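You operate a simulated robot arm through the tools that you are given. There is no shell and no other tool.

The job below is to be done with a simulated robot arm. You get a single attempt, and the scene is never put back.

## Task
Plug the column in, set the drag knob by the card, free the brake and crank one turn clockwise.
Fine: plugs and card lie on the yellow table; grey plug to grey socket; stop with the yellow mark where it began, within two fingers' width.

It is judged by the outcome, as a careful person would: the job done as asked, and still so three seconds after it is handed in. It fails if anything else is knocked over, pushed out of place, dropped, spilled or broken.

## Robot
A 6-joint arm with a two-finger gripper, fixed in place. Base frame: the origin is at the foot of the arm, x ahead of it, y to its left, z up. Lengths are in m, angles in degrees, forces in N, time in s.
Its first joint turns from -166.0 to 166.0 degrees. Payload 2.45 kg.
The TCP is the grasp point between the finger pads, 0.02 m short of the fingertips. In the tool frame z runs along the fingers and y along their closing line. The gripper opens to 0.14 m. The gripper's body begins 0.168 m behind the TCP.
Orientation is told as [roll, pitch, yaw] about the base's x, y, z axes, in that order, counted from this pose: with the fingers straight down and closing along the base's y, the tool's x points along the base's -x, its y along +y and its z along -z.

## Interface
- The arm moves only by the tool servo_tool. Its argument "commands" is one flat list of numbers, 7 for each row, row after row: the opening, from 0 (shut) to 1 (fully open), then the shift along the base's x, y, z in m, then the turn, a rotation vector about the base's x, y, z in degrees. In form: [fingers, dx, dy, dz, rx, ry, rz, fingers, dx, dy, dz, rx, ry, rz, ...]. A call has 1 to 20 rows; each row shifts and turns the commanded pose from where the row before left it. Each row takes 0.2 s and may step no farther than 0.05 m and 8.6 degrees from the row before; otherwise, or with a gripper value out of range, the whole call is refused. A pose out of reach is approached as far as the arm can. The call stops where the force on the tool passes 90 N (or 10 N more than at its start, if that is more) or the arm is blocked; 0.2 s more then pass. The fingers move at their own pace (about 0.045 m/s each) and stop on an object; they squeeze with about 42 N. The grip force told is the motor's: it shows also when the fingers shut on nothing. Time passes only in rows, and 0.2 s behind the last, so rows that do not move let the fingers close. The reply holds the time, the measured pose of the TCP, the force on the tool along the base axes, the opening and the grip force, in the units named above and with some noise, with the torque about the TCP (base axes, N m) and any sound that the robot's microphone picked up.
- Cameras (640 x 400 px; columns grow to the right, rows downward): "scene" is fixed at [0.0488, 0.6475, 1.3677]; the picture's right is [-0.53, -0.85, 0.00], its down [-0.49, 0.31, -0.81] and it looks along [0.69, -0.43, -0.58] (base axes); focal length 329 px, centre (320, 200). "wrist" rides on the gripper at [0.078, 0.011, -0.209] in the tool frame; the picture's right is [-0.14, 0.99, 0.00], its down [-0.92, -0.13, -0.37] and it looks along [-0.37, -0.05, 0.93] (tool axes); focal length 280 px, centre (320, 200). There is no depth. A picture from a camera that has moved, and an enlarged one, comes with that camera's place and axes in the base frame and with its lens.
- capture(camera): a new picture of that camera. It takes no simulated time.
- close_up(camera, box): a new picture of the part [left, top, right, bottom] of that camera's present view, enlarged. It takes no simulated time.
- job_done(): hands the job in; it is judged then, once.

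Places have to be worked out from the pictures, the camera data and where the tool is seen. Open the gripper and draw the arm clear of the work before you hand the job in, unless the task says otherwise.

The tools are called as a command line: name --argument value ..., lists and objects as JSON in quotes. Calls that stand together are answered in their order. servo_tool: Moves the arm, as the interface text tells. Its arguments: {"type":"object","properties":{"commands":{"type":"array"}},"required":["commands"]} The other tools are called the same way: capture (camera) takes a picture; close_up (camera, box) takes an enlarged picture of a part of a camera's view; job_done () hands the job in.

At the start:

```text
t: 0.0
eef_pos: [0.6398, -0.0939, 1.0569]
tcp_rot: [0.1, 0.0, 0.0]
wrist_force: [0.5, -0.3, 0.1]
ft_torque: [-0.02, 0.01, -0.01]
grip_width: 0.1401
gripper_force: 0.0
```

scene: 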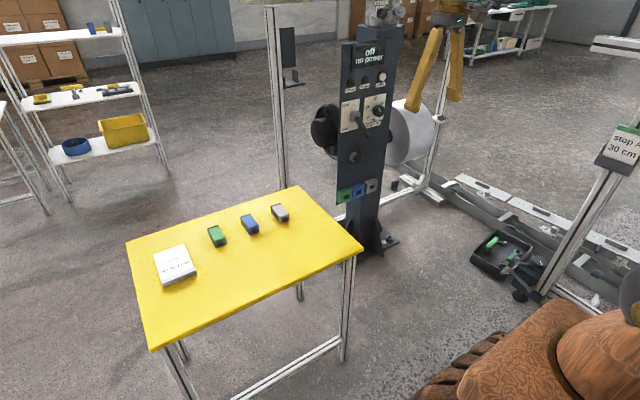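
wrist: 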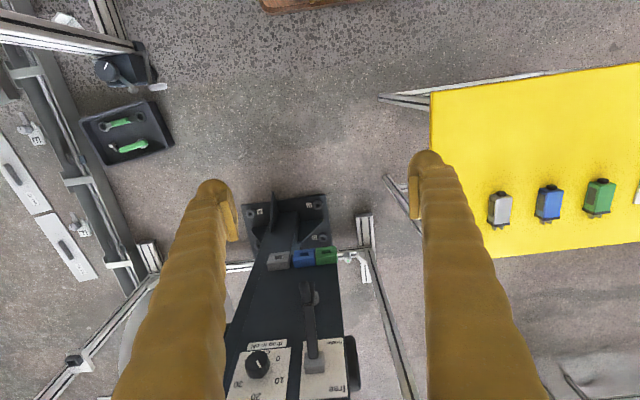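

I'll start by looking closely at the column, the card and the plugs on the table before moving anything.

close_up --camera "scene" --box '[300, 0, 460, 100]'

close_up --camera "scene" --box '[300, 80, 460, 220]'

close_up --camera "scene" --box '[140, 190, 300, 290]'

close_up --camera "wrist" --box '[200, 240, 400, 400]'

close_up --camera "scene" --box '[540, 80, 640, 180]'

```text
4.00 times, centred on (380, 50) of scene
camera zoom: at [0.0488, 0.6475, 1.3677], right [-0.53, -0.85, 0.0], down [-0.49, 0.31, -0.81], along [0.69, -0.43, -0.58], focal length 1318 px, centre (80, 800)
```

zoom: 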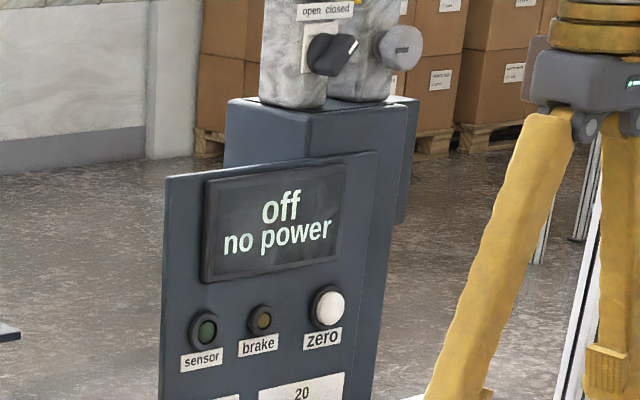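

```text
2.86 times, centred on (380, 150) of scene
camera zoom: at [0.0488, 0.6475, 1.3677], right [-0.53, -0.85, 0.0], down [-0.49, 0.31, -0.81], along [0.69, -0.43, -0.58], focal length 941 px, centre (149, 343)
```

zoom: 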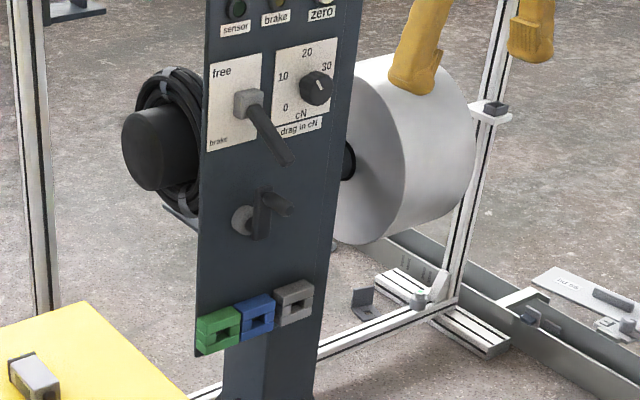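

```text
4.00 times, centred on (220, 240) of scene
camera zoom: at [0.0488, 0.6475, 1.3677], right [-0.53, -0.85, 0.0], down [-0.49, 0.31, -0.81], along [0.69, -0.43, -0.58], focal length 1318 px, centre (720, 40)
```

zoom: 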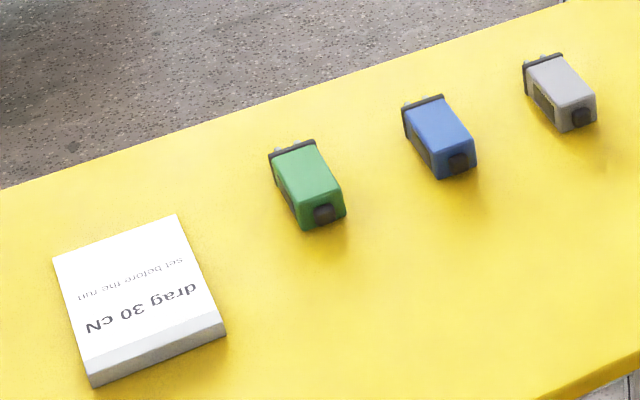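

```text
2.50 times, centred on (300, 320) of wrist
camera zoom: at [0.5624, -0.0828, 1.265], right [0.14, 0.99, 0.0], down [0.92, -0.13, 0.37], along [0.37, -0.05, -0.93], focal length 701 px, centre (370, -100)
```

zoom: 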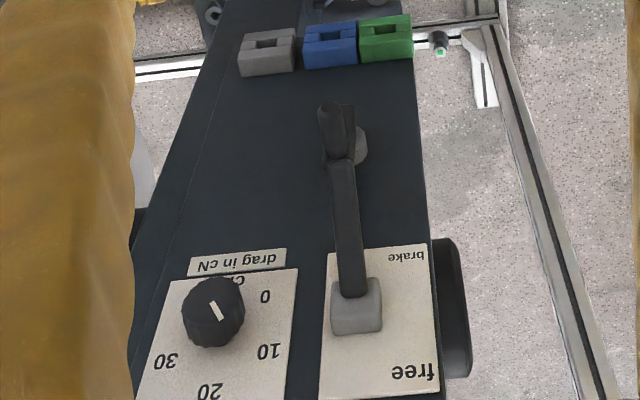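

```text
4.00 times, centred on (590, 130) of scene
camera zoom: at [0.0488, 0.6475, 1.3677], right [-0.53, -0.85, 0.0], down [-0.49, 0.31, -0.81], along [0.69, -0.43, -0.58], focal length 1318 px, centre (-760, 480)
```

zoom: 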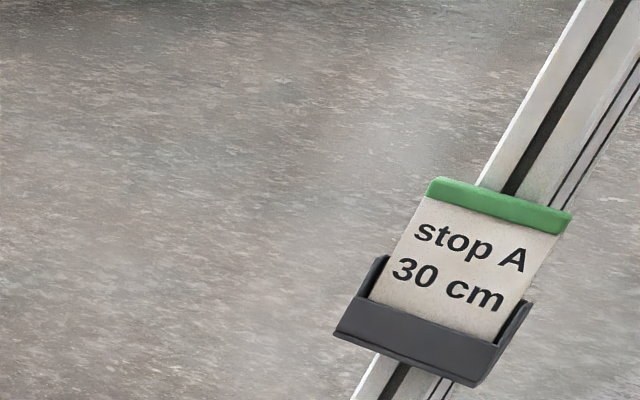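

The card reads "drag 30 cN, set before the run"; the column display says "off / no power", the brake lever is down, and the plug prongs point roughly to +x. From the two views I put the column front at about x 1.08, y -0.28 and the table top at about z 0.66. I'll turn the tool to point at the column and get a frontal view from a safe distance.

servo_tool --commands '[0.6, 0, -0.016, -0.02, 0, -8.2, 0, 0.6, 0, -0.016, -0.02, 0, -8.2, 0, 0.6, 0, -0.016, -0.02, 0, -8.2, 0, 0.6, 0, -0.016, -0.02, 0, -8.2, 0, 0.6, 0, -0.016, -0.02, 0, -8.2, 0, 0.6, 0, -0.016, -0.02, 0, -8.2, 0, 0.6, 0, -0.016, -0.02, 0, -8.2, 0, 0.6, 0, -0.016, -0.02, 0, -8.2, 0, 0.6, 0, -0.016, -0.02, 0, -8.2, 0, 0.6, 0, -0.016, -0.02, 0, -8.2, 0, 0.6, 0, -0.016, -0.02, 0, -8.0, 0]'

```text
t: 2.4
eef_pos: [0.7097, -0.327, 0.9519]
tcp_rot: [66.0, -85.3, -64.8]
wrist_force: [0.3, 0.2, -0.1]
ft_torque: [0.05, 0.01, 0.05]
grip_width: 0.084
gripper_force: 0.0
out of reach, approached as far as the arm can: row 7, 8, 9, 10, 11
```

The tool pointed forward this close to the base is beyond what the arm can fold to, so I'll move ahead in x, where it should be reachable, and check the pose.

servo_tool --commands '[0.6, 0.04, 0, 0, 0, 0, 0, 0.6, 0.04, 0, 0, 0, 0, 0, 0.6, 0.03, 0, 0, 0, 0, 0, 0.6, 0, 0, 0, 0, 0, 0]'

capture --camera "wrist"

capture --camera "scene"

```text
t: 3.4
eef_pos: [0.8194, -0.3271, 0.9486]
tcp_rot: [64.9, -86.7, -64.1]
wrist_force: [0.6, 0.5, 0.1]
ft_torque: [0.01, 0.01, 0.01]
grip_width: 0.0838
gripper_force: 0.2
```

```text
taken
camera wrist: at [0.6091, -0.3153, 0.8759], right [-0.01, 0.98, 0.19], down [-0.34, -0.18, 0.92], along [0.94, -0.06, 0.34], focal length 280 px, centre (320, 200)
```

wrist: 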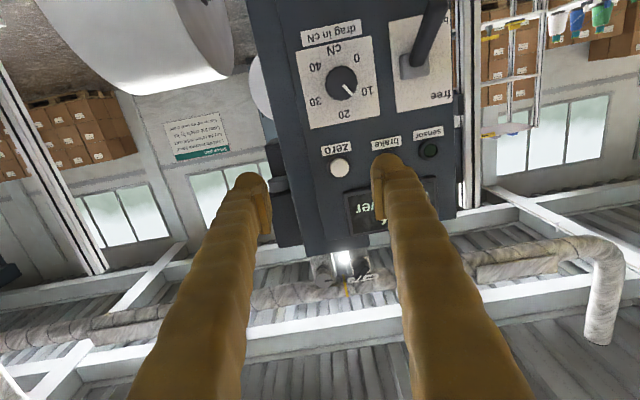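

```text
taken
```

scene: 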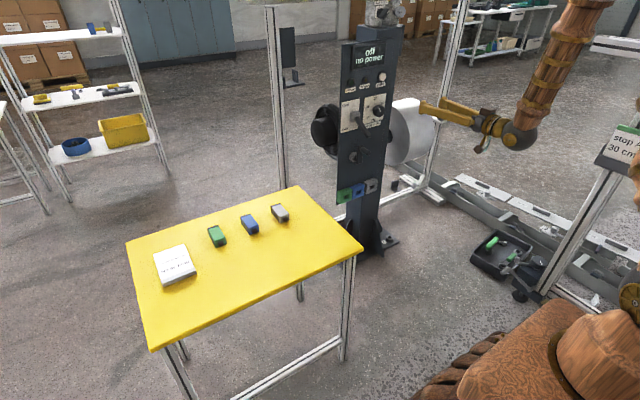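

Now the panel is visible from the front (image upside-down). I'll zoom in on the drag scale, the lever and the rest of the panel.

close_up --camera "wrist" --box '[270, 0, 470, 125]'

close_up --camera "wrist" --box '[290, 130, 470, 260]'

close_up --camera "wrist" --box '[0, 0, 320, 200]'

```text
3.20 times, centred on (370, 62) of wrist
camera zoom: at [0.6091, -0.3153, 0.8759], right [-0.01, 0.98, 0.19], down [-0.34, -0.18, 0.92], along [0.94, -0.06, 0.34], focal length 897 px, centre (160, 640)
```

zoom: 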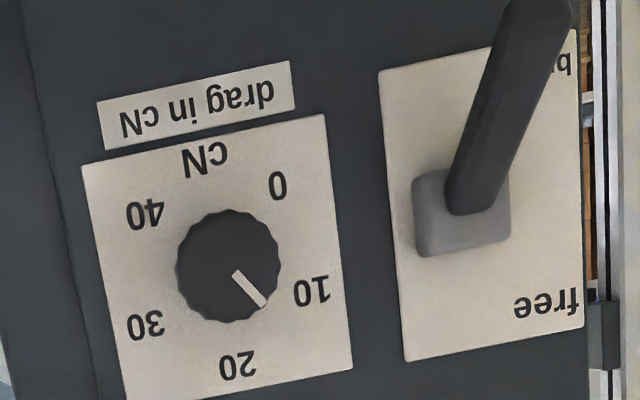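

```text
3.08 times, centred on (380, 195) of wrist
camera zoom: at [0.6091, -0.3153, 0.8759], right [-0.01, 0.98, 0.19], down [-0.34, -0.18, 0.92], along [0.94, -0.06, 0.34], focal length 863 px, centre (135, 215)
```

zoom: 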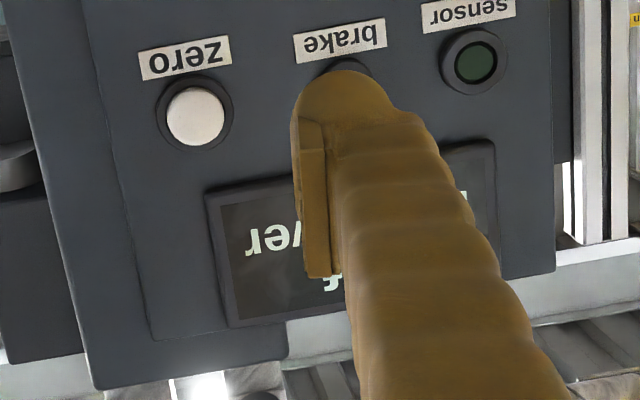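

```text
2.00 times, centred on (160, 100) of wrist
camera zoom: at [0.6091, -0.3153, 0.8759], right [-0.01, 0.98, 0.19], down [-0.34, -0.18, 0.92], along [0.94, -0.06, 0.34], focal length 561 px, centre (640, 400)
```

zoom: 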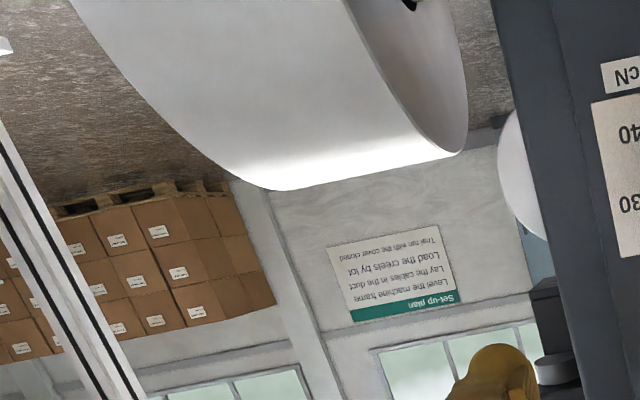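

The scale runs 0 to 40 and the pointer is at about 15, so it must go about 100° clockwise to 30. Next I'll lower the tool in front of the column to see the crank and sockets.

servo_tool --commands '[0.6, -0.005, 0.005, -0.033, -0.3, 1.9, -0.08, 0.6, -0.005, 0.005, -0.033, -0.3, 1.9, -0.08, 0.6, -0.005, 0.005, -0.033, -0.3, 1.9, -0.08, 0.6, -0.005, 0.005, -0.033, -0.3, 1.9, -0.08, 0.6, -0.005, 0.005, -0.033, -0.3, 1.9, -0.08, 0.6, -0.005, 0.005, -0.033, -0.3, 1.9, -0.08, 0.6, -0.005, 0.005, -0.033, -0.3, 1.9, -0.08, 0.6, -0.005, 0.005, -0.033, -0.3, 1.9, -0.08, 0.6, -0.005, 0.005, -0.033, -0.3, 1.9, -0.08, 0.6, -0.005, 0.005, -0.033, -0.3, 1.9, -0.08]'

capture --camera "wrist"

capture --camera "scene"

```text
t: 5.6
eef_pos: [0.8604, -0.3626, 0.7468]
tcp_rot: [5.4, -68.9, -5.0]
wrist_force: [1.5, -0.1, 0.5]
ft_torque: [0.0, -0.03, 0.02]
grip_width: 0.0839
gripper_force: 0.1
out of reach, approached as far as the arm can: row 2, 3, 4, 5, 6, 7, 8, 9, 10
```

```text
taken
camera wrist: at [0.6382, -0.3521, 0.7486], right [0.05, 0.99, 0.16], down [-0.01, -0.16, 0.99], along [1.0, -0.05, 0.0], focal length 280 px, centre (320, 200)
```

wrist: 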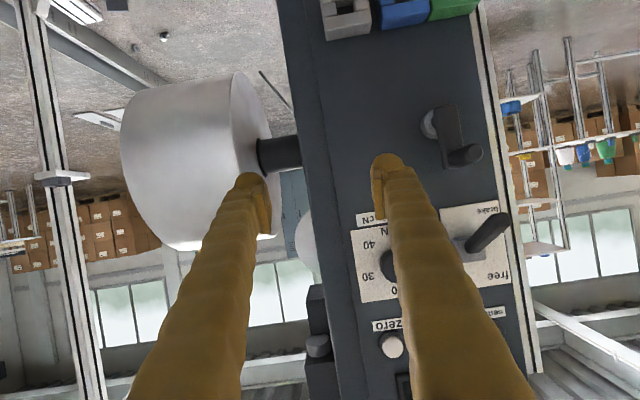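

```text
taken
```

scene: 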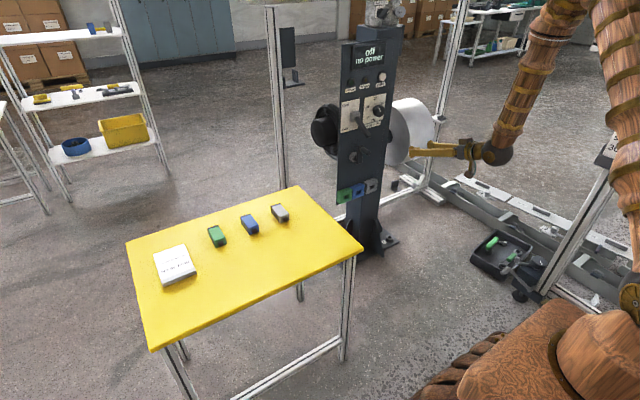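

The tool is now level with the crank, and I can see the crank, lever and sockets. I'll zoom in on the crank, the sockets and the spool to find the yellow mark.

close_up --camera "wrist" --box '[380, 80, 540, 180]'

close_up --camera "wrist" --box '[300, 0, 500, 60]'

close_up --camera "wrist" --box '[100, 50, 320, 260]'

close_up --camera "scene" --box '[290, 90, 450, 190]'

```text
4.00 times, centred on (460, 130) of wrist
camera zoom: at [0.6382, -0.3521, 0.7486], right [0.05, 0.99, 0.16], down [-0.01, -0.16, 0.99], along [1.0, -0.05, 0.0], focal length 1122 px, centre (-240, 480)
```

zoom: 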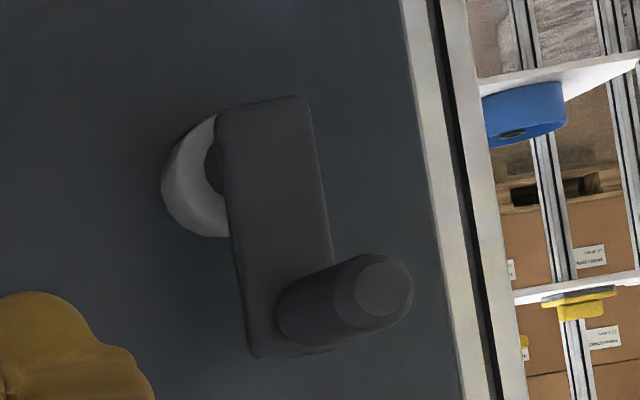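

```text
3.20 times, centred on (400, 30) of wrist
camera zoom: at [0.6382, -0.3521, 0.7486], right [0.05, 0.99, 0.16], down [-0.01, -0.16, 0.99], along [1.0, -0.05, 0.0], focal length 897 px, centre (64, 744)
```

zoom: 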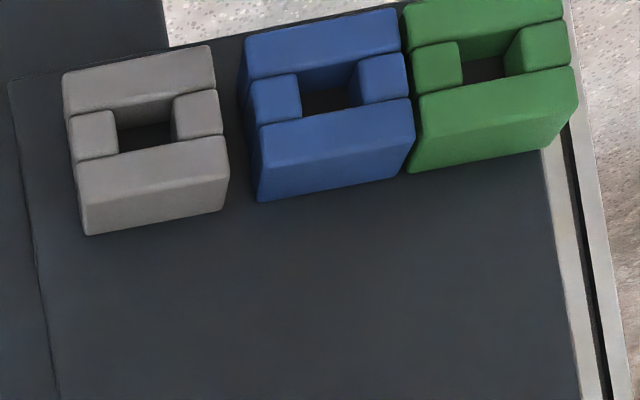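

```text
1.90 times, centred on (210, 155) of wrist
camera zoom: at [0.6382, -0.3521, 0.7486], right [0.05, 0.99, 0.16], down [-0.01, -0.16, 0.99], along [1.0, -0.05, 0.0], focal length 534 px, centre (530, 286)
```

zoom: 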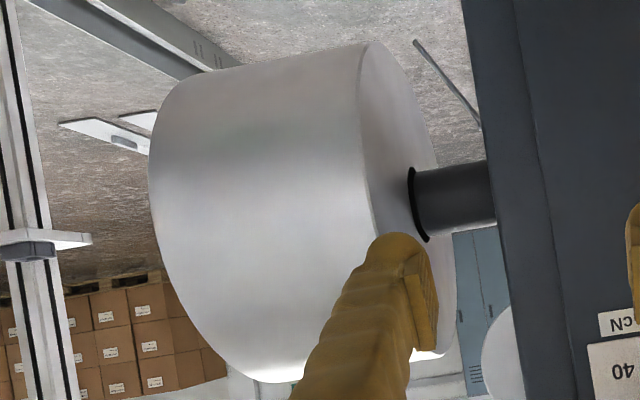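

```text
4.00 times, centred on (370, 140) of scene
camera zoom: at [0.0488, 0.6475, 1.3677], right [-0.53, -0.85, 0.0], down [-0.49, 0.31, -0.81], along [0.69, -0.43, -0.58], focal length 1318 px, centre (120, 440)
```

zoom: 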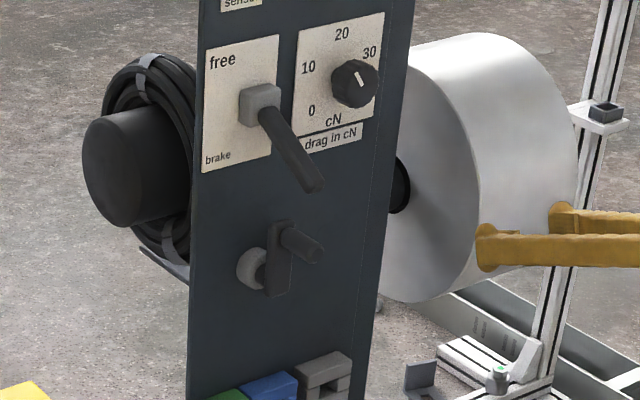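

Each socket is a frame with a rectangular opening facing the robot, and the crank handle is above its hub. Next I'll raise up, tilt to 45° and move over the table to inspect the plugs closely.

servo_tool --commands '[0.6, -0.01, 0, 0.04, -0.475, 6, 0, 0.6, -0.01, 0, 0.04, -0.475, 6, 0, 0.6, -0.01, 0, 0.04, -0.475, 6, 0, 0.6, -0.01, 0, 0.04, -0.475, 6, 0, 0.6, 0, 0.046, 0, 0, 0, 0, 0.6, 0, 0.046, 0, 0, 0, 0, 0.6, 0, 0.046, 0, 0, 0, 0, 0.6, 0, 0.046, 0, 0, 0, 0, 0.6, 0, 0.046, 0, 0, 0, 0, 0.6, 0, 0.046, 0, 0, 0, 0, 0.6, 0, 0.046, 0, 0, 0, 0, 0.6, 0, 0.046, 0, 0, 0, 0, 0.6, 0, 0.046, 0, 0, 0, 0, 0.6, 0, 0.046, 0, 0, 0, 0, 0.6, 0, 0.046, 0, 0, 0, 0, 0.6, 0, 0.046, 0, 0, 0, 0, 0.6, 0, 0.046, 0, 0, 0, 0, 0.6, 0, 0.046, 0, 0, 0, 0, 0.6, 0, 0, 0, 0, 0, 0]'

capture --camera "wrist"

capture --camera "scene"

```text
t: 9.6
eef_pos: [0.8152, 0.0336, 0.9111]
tcp_rot: [-3.6, -45.3, 12.0]
wrist_force: [0.4, -0.3, 0.1]
ft_torque: [0.0, -0.05, -0.01]
grip_width: 0.0842
gripper_force: 0.0
out of reach, approached as far as the arm can: row 11, 12, 13, 14, 15, 16, 17, 18
```

```text
taken
camera wrist: at [0.6128, 0.0152, 1.001], right [-0.07, 1.0, 0.05], down [0.4, -0.02, 0.92], along [0.92, 0.08, -0.39], focal length 280 px, centre (320, 200)
```

wrist: 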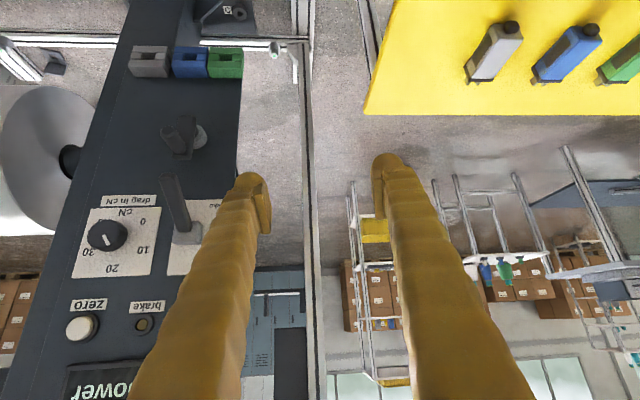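

```text
taken
```

scene: 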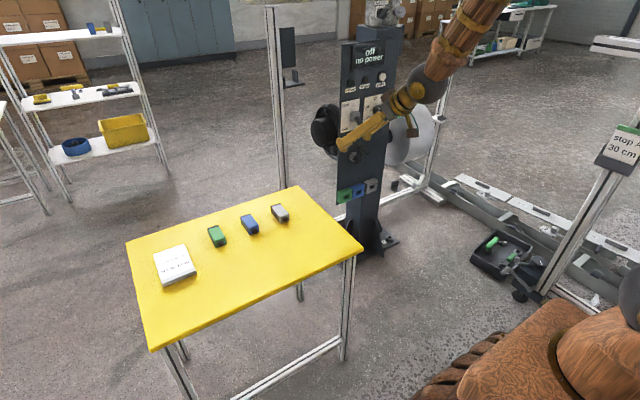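

The arm was near a wrist singularity (tool in line with the forearm), so the sweep stalled there in free space. I'll tilt the tool back up towards horizontal, away from that alignment, and straighten yaw.

servo_tool --commands '[0.6, 0.02, 0, 0.0, 0, -5, 0, 0.6, 0.02, 0, 0.0, 0, -5, 0, 0.6, 0.02, 0, 0.0, 0, -5, 0, 0.6, 0.02, 0, 0.0, 0, -5, 0, 0.6, 0.0, 0, 0.0, 0, -5, 0, 0.6, 0.0, 0, 0.0, 0, 0, -3, 0.6, 0.0, 0, 0.0, 0, 0, -3, 0.6, 0.0, 0, 0.0, 0, 0, 0]'

capture --camera "scene"

```text
t: 11.4
eef_pos: [0.9206, 0.0167, 0.9605]
tcp_rot: [0.5, -68.4, 8.6]
wrist_force: [-0.9, -0.4, 0.0]
ft_torque: [-0.03, 0.01, 0.0]
grip_width: 0.0839
gripper_force: 0.1
out of reach, approached as far as the arm can: row 1, 2, 3, 4, 5, 6, 7
```

```text
taken
```

scene: 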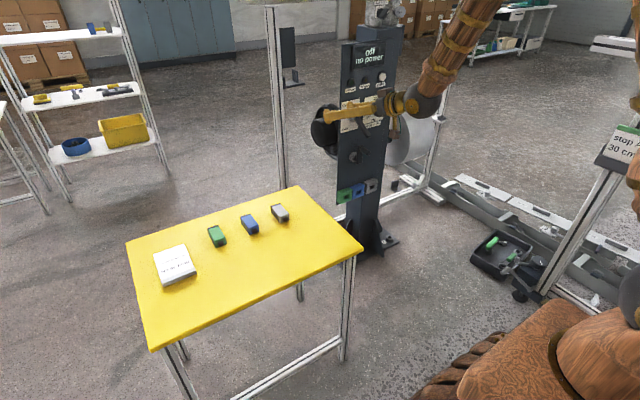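

The arm keeps drifting, which suggests the wrist can only bend up a limited amount relative to the forearm. I'll return to the tool-down posture, where the start pose was fine, and work on the plugs with a mostly-down tool.

servo_tool --commands '[0.6, -0.02, 0, 0.005, 0, 6, 0, 0.6, -0.02, 0, 0.005, 0, 6, 0, 0.6, -0.02, 0, 0.005, 0, 6, 0, 0.6, -0.02, 0, 0.005, 0, 6, 0, 0.6, -0.02, 0, 0.005, 0, 6, 0, 0.6, -0.02, 0, 0.005, 0, 6, 0, 0.6, -0.02, 0, 0.005, 0, 6, 0, 0.6, 0, 0, 0.005, 0, 6, 0, 0.6, 0, 0, 0.0, 0, 0, 0]'

capture --camera "scene"

capture --camera "wrist"

```text
t: 13.4
eef_pos: [0.7988, 0.0297, 1.0002]
tcp_rot: [8.5, -24.7, 3.4]
wrist_force: [0.6, 0.3, -0.3]
ft_torque: [-0.03, 0.0, 0.01]
grip_width: 0.084
gripper_force: 0.1
out of reach, approached as far as the arm can: row 5, 6
```

```text
taken
```

scene: 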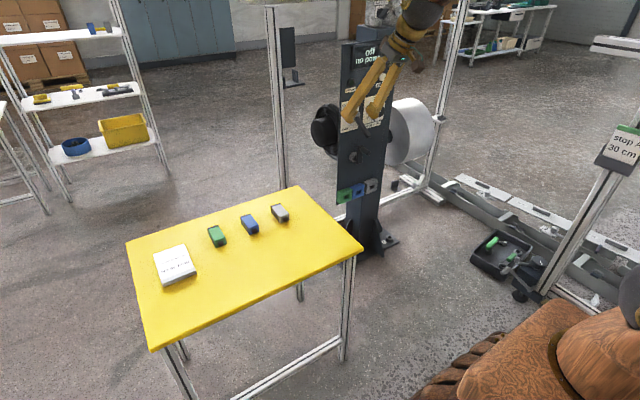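

```text
taken
camera wrist: at [0.6436, -0.0001, 1.1554], right [0.0, 0.98, 0.19], down [0.7, -0.14, 0.7], along [0.71, 0.13, -0.69], focal length 280 px, centre (320, 200)
```

wrist: 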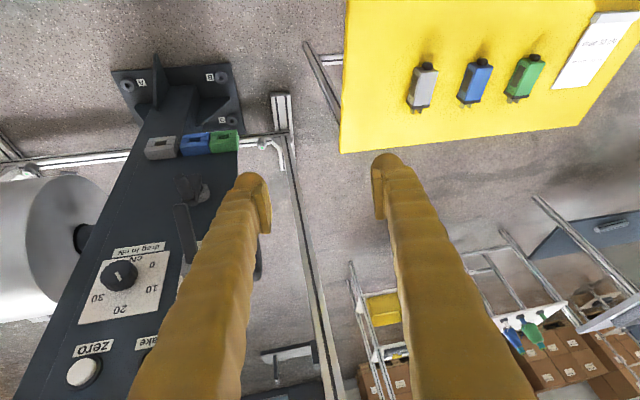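

Rows 5–6 crossed the singular alignment and the arm is now settled in the tool-mostly-down posture. I'll straighten the roll and move above the plugs for a close look.

servo_tool --commands '[0.6, -0.005, 0.04, -0.015, -1.28, -0.08, -0.59, 0.6, -0.005, 0.04, -0.015, -1.28, -0.08, -0.59, 0.6, -0.005, 0.04, -0.015, -1.28, -0.08, -0.59, 0.6, -0.005, 0.04, -0.015, -1.28, -0.08, -0.59, 0.6, -0.005, 0.04, -0.015, -1.28, -0.08, -0.59, 0.6, -0.005, 0.04, -0.015, -1.28, -0.08, -0.59, 0.6, 0, 0.02, 0, 0, 0, 0, 0.6, 0, 0, 0, 0, 0, 0]'

capture --camera "wrist"

```text
t: 15.2
eef_pos: [0.7682, 0.2893, 0.9088]
tcp_rot: [0.0, -24.9, 3.5]
wrist_force: [0.2, 0.0, 0.4]
ft_torque: [0.02, 0.03, -0.03]
grip_width: 0.084
gripper_force: 0.1
```

```text
taken
camera wrist: at [0.6097, 0.2899, 1.0645], right [0.06, 1.0, 0.06], down [0.69, -0.09, 0.72], along [0.72, -0.01, -0.69], focal length 280 px, centre (320, 200)
```

wrist: 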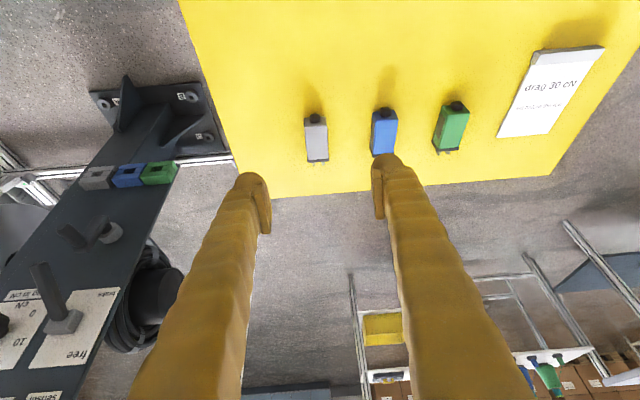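

The arm tracks exactly here. Now a close-up of the plugs and the sockets from this viewpoint.

close_up --camera "wrist" --box '[280, 90, 480, 180]'

close_up --camera "wrist" --box '[70, 150, 190, 200]'

close_up --camera "wrist" --box '[0, 150, 200, 350]'

```text
3.20 times, centred on (380, 135) of wrist
camera zoom: at [0.6097, 0.2899, 1.0645], right [0.06, 1.0, 0.06], down [0.69, -0.09, 0.72], along [0.72, -0.01, -0.69], focal length 897 px, centre (128, 408)
```

zoom: 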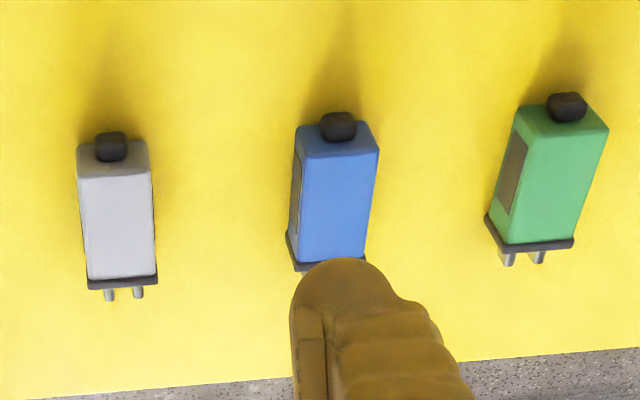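

```text
5.33 times, centred on (130, 175) of wrist
camera zoom: at [0.6097, 0.2899, 1.0645], right [0.06, 1.0, 0.06], down [0.69, -0.09, 0.72], along [0.72, -0.01, -0.69], focal length 1495 px, centre (1333, 333)
```

zoom: 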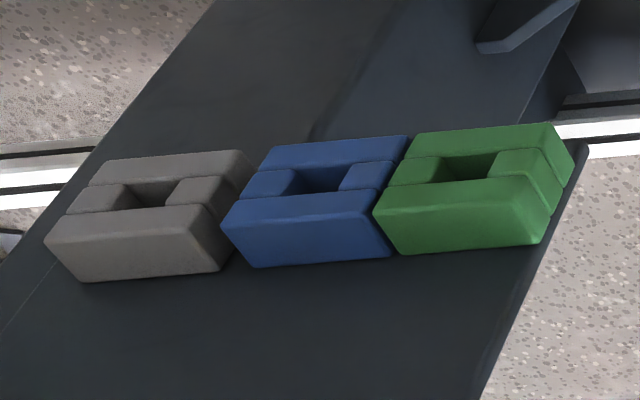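

```text
2.00 times, centred on (100, 250) of wrist
camera zoom: at [0.6097, 0.2899, 1.0645], right [0.06, 1.0, 0.06], down [0.69, -0.09, 0.72], along [0.72, -0.01, -0.69], focal length 561 px, centre (760, 100)
```

zoom: 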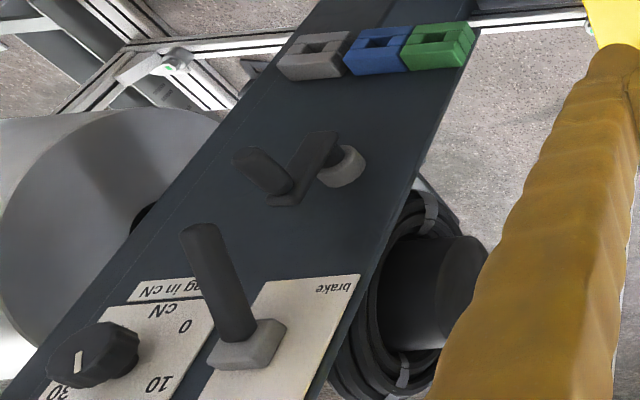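

The plugs each have two side-by-side prongs facing +x, with a cable nub at the rear, and the sockets' openings face the robot. I'll descend some over the grey plug to get a second view for exact triangulation.

servo_tool --commands '[0.6, 0, 0, -0.03, 0, 0, 0, 0.6, 0, 0, -0.03, 0, 0, 0, 0.6, 0, 0, -0.03, 0, 0, 0, 0.6, 0, 0, 0, 0, 0, 0]'

close_up --camera "wrist" --box '[240, 110, 400, 210]'

capture --camera "wrist"

close_up --camera "scene" --box '[200, 180, 360, 280]'

```text
t: 16.2
eef_pos: [0.7718, 0.2886, 0.818]
tcp_rot: [0.1, -24.6, 3.5]
wrist_force: [0.6, -0.3, -0.4]
ft_torque: [0.02, -0.02, -0.02]
grip_width: 0.084
gripper_force: 0.0
```

```text
4.00 times, centred on (320, 160) of wrist
camera zoom: at [0.6131, 0.2907, 0.9729], right [0.06, 1.0, 0.06], down [0.69, -0.09, 0.72], along [0.72, 0.0, -0.69], focal length 1122 px, centre (320, 360)
```

zoom: 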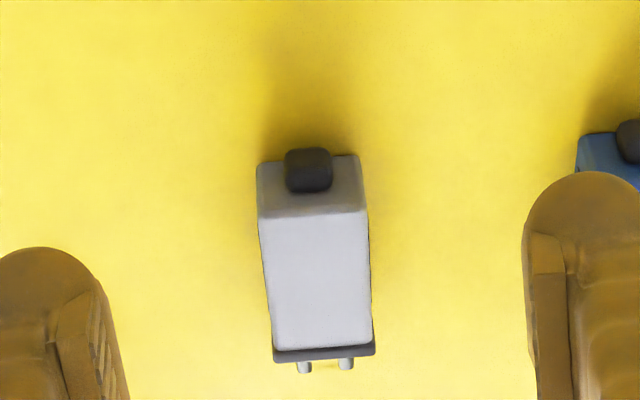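

```text
taken
camera wrist: at [0.6131, 0.2907, 0.9729], right [0.06, 1.0, 0.06], down [0.69, -0.09, 0.72], along [0.72, 0.0, -0.69], focal length 280 px, centre (320, 200)
```

wrist: 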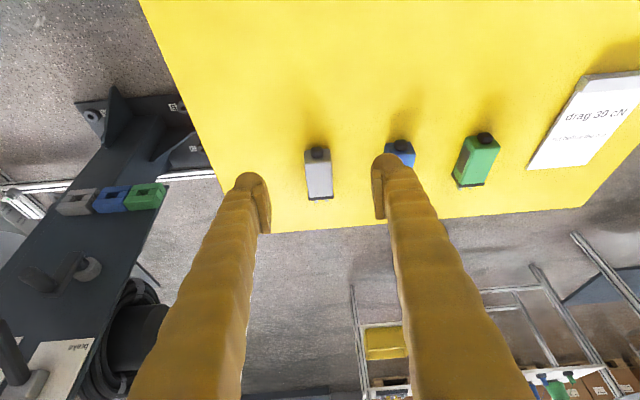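

```text
4.00 times, centred on (280, 230) of scene
camera zoom: at [0.0488, 0.6475, 1.3677], right [-0.53, -0.85, 0.0], down [-0.49, 0.31, -0.81], along [0.69, -0.43, -0.58], focal length 1318 px, centre (480, 80)
```

zoom: 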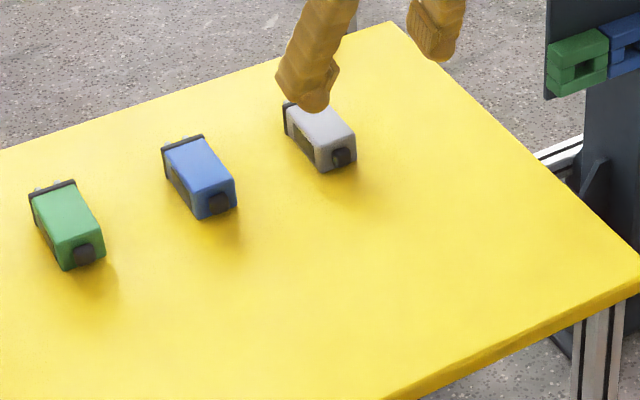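

Triangulating the two views, the grey plug's body runs x 0.851–0.925 at y ≈ 0.289, top z ≈ 0.677, table z ≈ 0.646, prong tips at x ≈ 0.944, yaw ≈ 0. I'll move over it, straighten yaw, and pause just above it.

servo_tool --commands '[0.6, 0.027, 0, -0.015, 0, 0, -0.9, 0.6, 0.027, 0, -0.015, 0, 0, -0.9, 0.6, 0.027, 0, -0.015, 0, 0, -0.9, 0.6, 0.027, 0, -0.015, 0, 0, -0.8, 0.6, 0, 0, -0.02, 0, 0, 0, 0.6, 0, 0, -0.018, 0, 0, 0, 0.6, 0, 0, 0, 0, 0, 0]'

capture --camera "wrist"

close_up --camera "scene" --box '[220, 160, 380, 260]'

```text
t: 17.8
eef_pos: [0.878, 0.2902, 0.7203]
tcp_rot: [0.1, -24.7, 0.1]
wrist_force: [0.5, -0.1, 0.3]
ft_torque: [0.02, 0.02, 0.0]
grip_width: 0.0837
gripper_force: 0.1
```

```text
taken
camera wrist: at [0.7197, 0.3009, 0.8758], right [0.12, 0.99, 0.06], down [0.68, -0.13, 0.72], along [0.72, -0.05, -0.69], focal length 280 px, centre (320, 200)
```

wrist: 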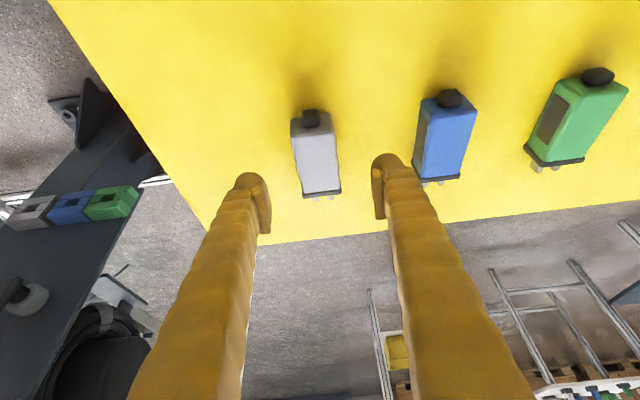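

```text
4.00 times, centred on (300, 210) of scene
camera zoom: at [0.0488, 0.6475, 1.3677], right [-0.53, -0.85, 0.0], down [-0.49, 0.31, -0.81], along [0.69, -0.43, -0.58], focal length 1318 px, centre (400, 160)
```

zoom: 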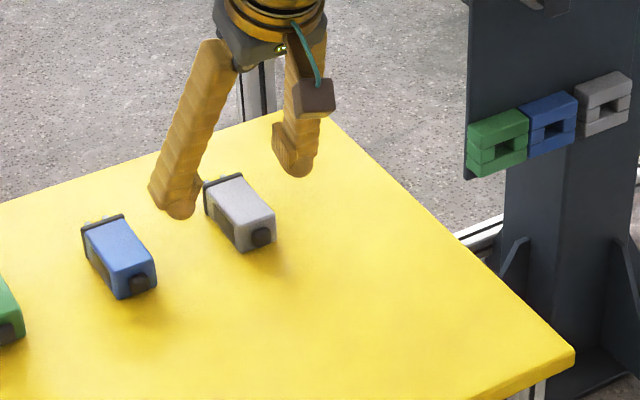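

The plug sits centred between the fingers (y ≈ 0.2895 vs TCP 0.290). I'll descend to z ≈ 0.679 and then close on it.

servo_tool --commands '[0.6, 0.001, 0, -0.015, 0, 0, 0, 0.6, 0.001, -0.0005, -0.015, 0, 0, 0, 0.6, 0, 0, -0.011, 0, 0, 0, 0.6, 0, 0, 0, 0, 0, 0]'

close_up --camera "scene" --box '[220, 160, 380, 260]'

close_up --camera "wrist" --box '[230, 130, 410, 240]'

```text
t: 18.8
eef_pos: [0.8785, 0.2908, 0.6809]
tcp_rot: [0.0, -24.9, 0.0]
wrist_force: [-5.6, -4.4, 25.7]
ft_torque: [-0.35, 0.31, -0.18]
grip_width: 0.0843
gripper_force: 0.8
```

```text
4.00 times, centred on (300, 210) of scene
camera zoom: at [0.0488, 0.6475, 1.3677], right [-0.53, -0.85, 0.0], down [-0.49, 0.31, -0.81], along [0.69, -0.43, -0.58], focal length 1318 px, centre (400, 160)
```

zoom: 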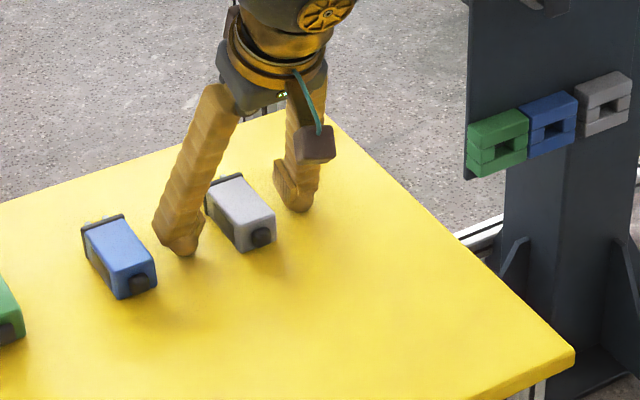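

```text
3.56 times, centred on (320, 185) of wrist
camera zoom: at [0.7207, 0.3014, 0.837], right [0.12, 0.99, 0.06], down [0.68, -0.13, 0.72], along [0.72, -0.05, -0.69], focal length 997 px, centre (320, 253)
```

zoom: 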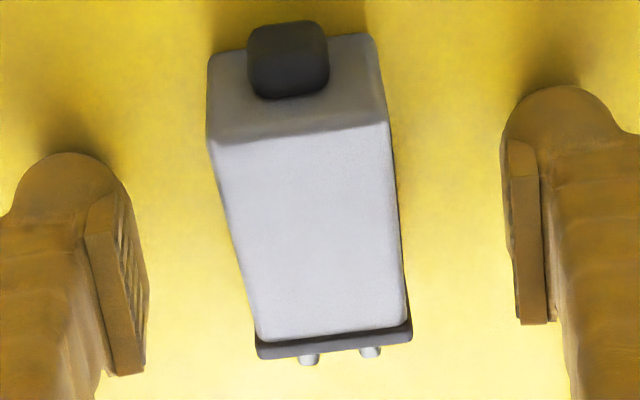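

The fingertips are touching the table (25.7 N up), so I'll lift 4 mm to unload, then close on the plug.

servo_tool --commands '[0.6, 0, 0, 0.004, 0, 0, 0, 0.6, 0, 0, 0.001, 0, 0, 0]'

```text
t: 19.4
eef_pos: [0.8803, 0.2904, 0.6843]
tcp_rot: [0.0, -24.7, 0.0]
wrist_force: [0.2, 1.1, 0.4]
ft_torque: [-0.03, -0.02, -0.02]
grip_width: 0.0842
gripper_force: 0.1
```

Unloaded. Now I'll close the fingers on the plug without moving.

servo_tool --commands '[0.4, 0, 0, 0, 0, 0, 0, 0.3, 0, 0, 0, 0, 0, 0, 0.2, 0, 0, 0, 0, 0, 0, 0.0, 0, 0, 0, 0, 0, 0, 0.0, 0, 0, 0, 0, 0, 0, 0.0, 0, 0, 0, 0, 0, 0]'

close_up --camera "wrist" --box '[230, 130, 410, 240]'

```text
t: 20.8
eef_pos: [0.8805, 0.2905, 0.6844]
tcp_rot: [0.1, -24.8, 0.1]
wrist_force: [-0.2, 0.5, -0.9]
ft_torque: [0.03, 0.01, 0.0]
grip_width: 0.0347
gripper_force: 42.0
```

```text
3.56 times, centred on (320, 185) of wrist
camera zoom: at [0.7221, 0.3009, 0.8403], right [0.12, 0.99, 0.06], down [0.68, -0.13, 0.72], along [0.72, -0.05, -0.69], focal length 997 px, centre (320, 253)
```

zoom: 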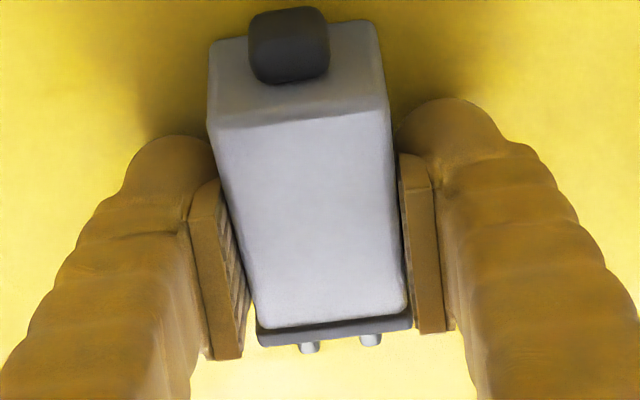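

The plug is held (width 0.0347, 42 N). I'll lift it straight up and check it comes along level before carrying it across.

servo_tool --commands '[0.0, 0, 0, 0.015, 0, 0, 0, 0.0, 0, 0, 0.03, 0, 0, 0, 0.0, 0, 0, 0.035, 0, 0, 0, 0.0, 0, 0, 0.03, 0, 0, 0, 0.0, 0, 0, 0, 0, 0, 0]'

close_up --camera "wrist" --box '[230, 130, 410, 240]'

close_up --camera "scene" --box '[220, 110, 380, 210]'

```text
t: 22.0
eef_pos: [0.8776, 0.2893, 0.796]
tcp_rot: [0.0, -24.8, 0.1]
wrist_force: [0.0, -1.1, 0.7]
ft_torque: [0.01, -0.04, -0.03]
grip_width: 0.0
gripper_force: 29.3
```

```text
3.56 times, centred on (320, 185) of wrist
camera zoom: at [0.72, 0.3014, 0.9523], right [0.12, 0.99, 0.06], down [0.68, -0.13, 0.72], along [0.72, -0.05, -0.69], focal length 997 px, centre (320, 253)
```

zoom: 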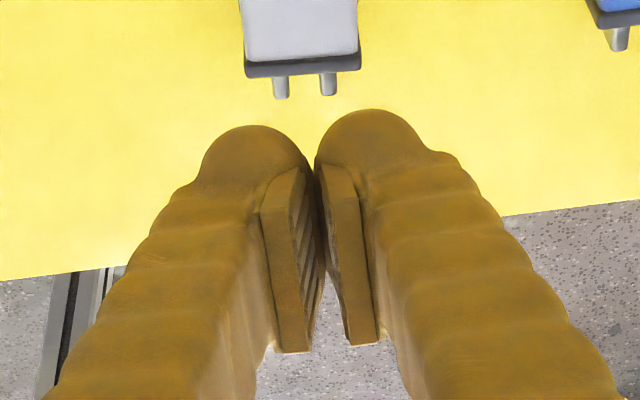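

```text
4.00 times, centred on (300, 160) of scene
camera zoom: at [0.0488, 0.6475, 1.3677], right [-0.53, -0.85, 0.0], down [-0.49, 0.31, -0.81], along [0.69, -0.43, -0.58], focal length 1318 px, centre (400, 360)
```

zoom: 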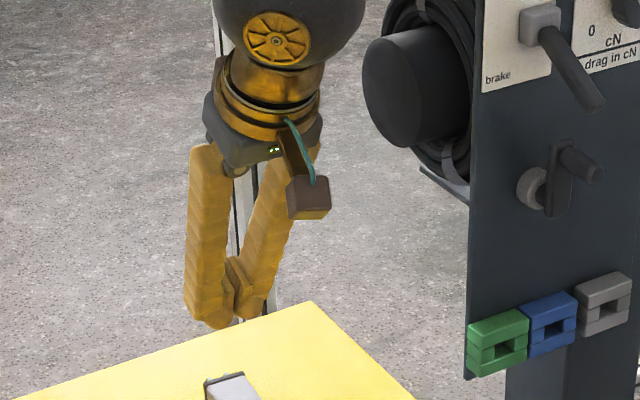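

The plug slipped out of the grip and stayed on the table. I'll check that it still lies where it was and look at the finger pads before regrasping.

capture --camera "wrist"

close_up --camera "scene" --box '[220, 170, 340, 245]'

close_up --camera "wrist" --box '[270, 110, 390, 185]'

```text
taken
camera wrist: at [0.72, 0.3014, 0.9523], right [0.12, 0.99, 0.06], down [0.68, -0.13, 0.72], along [0.72, -0.05, -0.69], focal length 280 px, centre (320, 200)
```

wrist: 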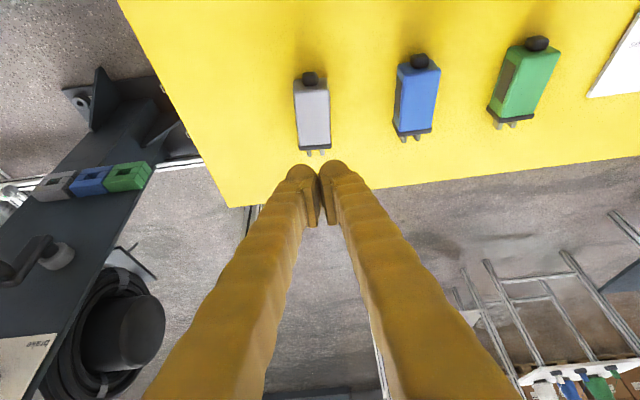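

```text
5.33 times, centred on (280, 208) of scene
camera zoom: at [0.0488, 0.6475, 1.3677], right [-0.53, -0.85, 0.0], down [-0.49, 0.31, -0.81], along [0.69, -0.43, -0.58], focal length 1757 px, centre (533, 160)
```

zoom: 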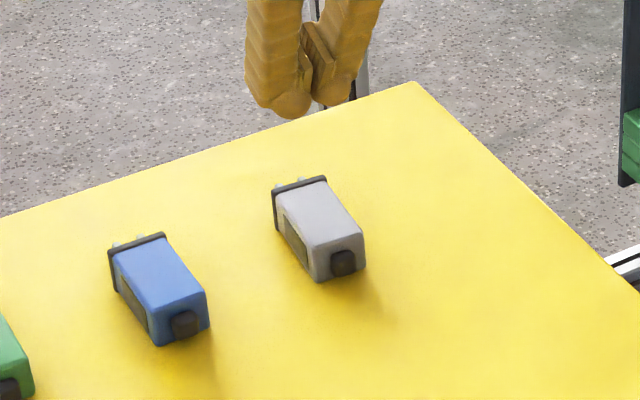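

```text
5.33 times, centred on (330, 148) of wrist
camera zoom: at [0.72, 0.3014, 0.9523], right [0.12, 0.99, 0.06], down [0.68, -0.13, 0.72], along [0.72, -0.05, -0.69], focal length 1495 px, centre (267, 480)
```

zoom: 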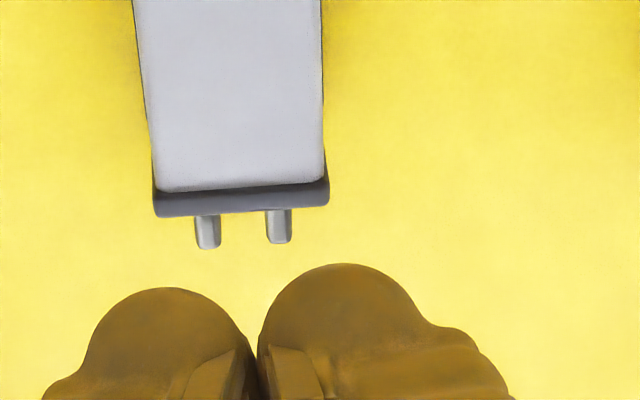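

The plug hasn't moved. In the images the pads reach only about 8 mm beyond the TCP, so at 25° tilt I only caught its rounded top edge. I'll regrasp with a more upright tool (about 14° tilt), which lets the TCP go lower before the fingertips reach the table.

servo_tool --commands '[0.6, -0.002, 0, 0, 0, 3.6, 0, 0.6, -0.002, 0, 0, 0, 3.6, 0, 0.6, -0.002, 0, 0, 0, 3.6, 0, 0.6, 0, 0.0005, -0.02, 0, 0, 0, 0.6, 0, 0.0005, -0.03, 0, 0, 0, 0.6, 0, 0, -0.03, 0, 0, 0, 0.6, 0, 0, 0, 0, 0, 0]'

capture --camera "wrist"

```text
t: 23.6
eef_pos: [0.8735, 0.2887, 0.7147]
tcp_rot: [0.0, -14.0, 0.2]
wrist_force: [0.4, 0.0, 0.5]
ft_torque: [-0.01, -0.03, -0.01]
grip_width: 0.0842
gripper_force: 0.0
```

```text
taken
camera wrist: at [0.7473, 0.2996, 0.8986], right [0.13, 0.99, 0.03], down [0.8, -0.13, 0.58], along [0.58, -0.05, -0.81], focal length 280 px, centre (320, 200)
```

wrist: 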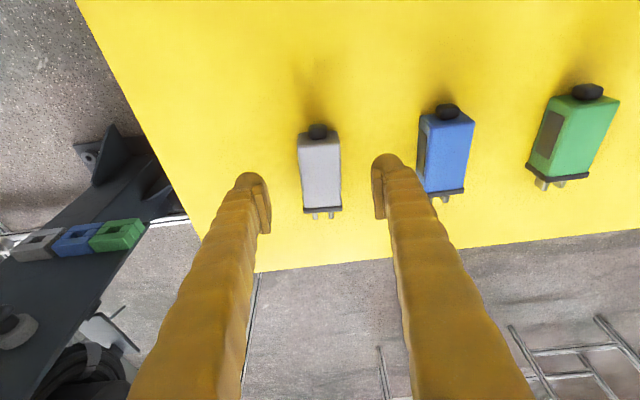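

Aligned above the plug at 14° tilt. I'll descend to about z 0.680, then feel for the table in small steps.

servo_tool --commands '[0.6, 0, 0.0005, -0.015, 0, 0, 0, 0.6, 0, 0.0005, -0.014, 0, 0, 0, 0.6, 0, 0, -0.005, 0, 0, 0, 0.6, 0, 0, 0, 0, 0, 0]'

```text
t: 24.6
eef_pos: [0.8731, 0.2904, 0.681]
tcp_rot: [0.1, -14.1, 0.2]
wrist_force: [0.3, 0.3, -0.6]
ft_torque: [0.0, -0.02, -0.01]
grip_width: 0.0841
gripper_force: 0.2
```

No contact yet at z 0.681. I'll step down a little further.

servo_tool --commands '[0.6, 0, 0, -0.0015, 0, 0, 0, 0.6, 0, 0, 0, 0, 0, 0]'

servo_tool --commands '[0.6, 0, 0, -0.0015, 0, 0, 0, 0.6, 0, 0, 0, 0, 0, 0]'

```text
t: 25.2
eef_pos: [0.8731, 0.2905, 0.6795]
tcp_rot: [0.1, -14.1, 0.0]
wrist_force: [-6.0, 0.7, 16.0]
ft_torque: [-0.23, 0.21, -0.04]
grip_width: 0.0849
gripper_force: 0.4
```

```text
t: 25.8
eef_pos: [0.876, 0.2901, 0.6784]
tcp_rot: [0.1, -14.1, 0.0]
wrist_force: [-19.1, -4.5, 59.7]
ft_torque: [-1.24, 0.91, -0.42]
grip_width: 0.0845
gripper_force: 0.7
```

Table contact occurs at TCP z ≈ 0.680. I'll back off about 2 mm, close, and lift only slightly to test the grip.

servo_tool --commands '[0.6, -0.001, 0, 0.002, 0, 0, 0, 0.6, 0, 0, 0, 0, 0, 0]'

servo_tool --commands '[0.4, 0, 0, 0, 0, 0, 0, 0.3, 0, 0, 0, 0, 0, 0, 0.2, 0, 0, 0, 0, 0, 0, 0.0, 0, 0, 0, 0, 0, 0, 0.0, 0, 0, 0, 0, 0, 0, 0.0, 0, 0, 0, 0, 0, 0, 0.0, 0, 0, 0, 0, 0, 0]'

close_up --camera "wrist" --box '[230, 130, 410, 240]'

close_up --camera "scene" --box '[220, 170, 340, 245]'

```text
t: 26.4
eef_pos: [0.8745, 0.2897, 0.6786]
tcp_rot: [0.2, -14.0, 0.2]
wrist_force: [12.6, 0.4, 27.6]
ft_torque: [-0.34, -0.02, 0.2]
grip_width: 0.0844
gripper_force: 0.4
```

```text
t: 27.8
eef_pos: [0.8753, 0.2897, 0.6828]
tcp_rot: [0.1, -14.2, 0.2]
wrist_force: [0.8, -4.0, 10.8]
ft_torque: [-0.07, 0.01, 0.02]
grip_width: 0.0344
gripper_force: 36.1
stopped in row 7: the force on the tool passed its limit at 99 N (the readings are from after the stop); the commanded pose is now the measured one
```

```text
3.56 times, centred on (320, 185) of wrist
camera zoom: at [0.7488, 0.3012, 0.8647], right [0.13, 0.99, 0.04], down [0.8, -0.13, 0.58], along [0.58, -0.05, -0.81], focal length 997 px, centre (320, 253)
```

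zoom: 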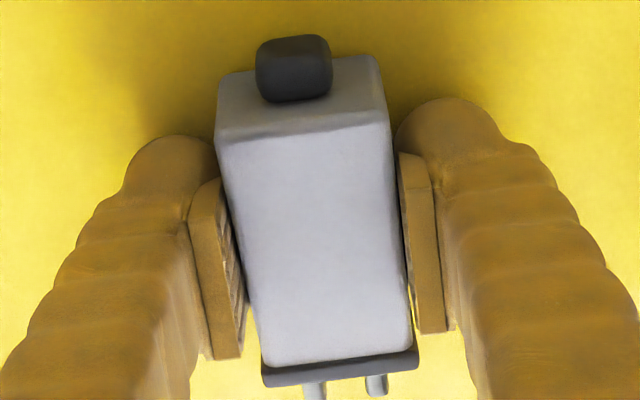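

```text
5.33 times, centred on (280, 208) of scene
camera zoom: at [0.0488, 0.6475, 1.3677], right [-0.53, -0.85, 0.0], down [-0.49, 0.31, -0.81], along [0.69, -0.43, -0.58], focal length 1757 px, centre (533, 160)
```

zoom: 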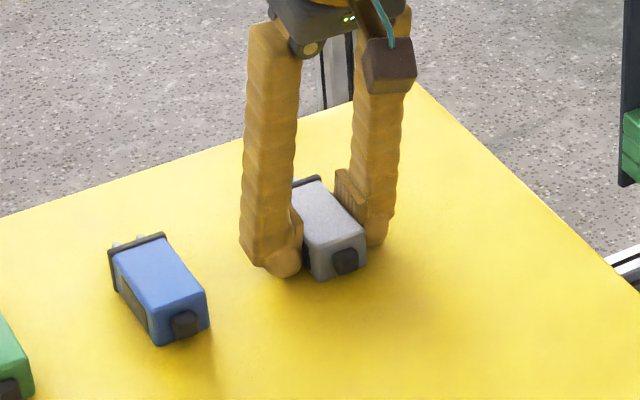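

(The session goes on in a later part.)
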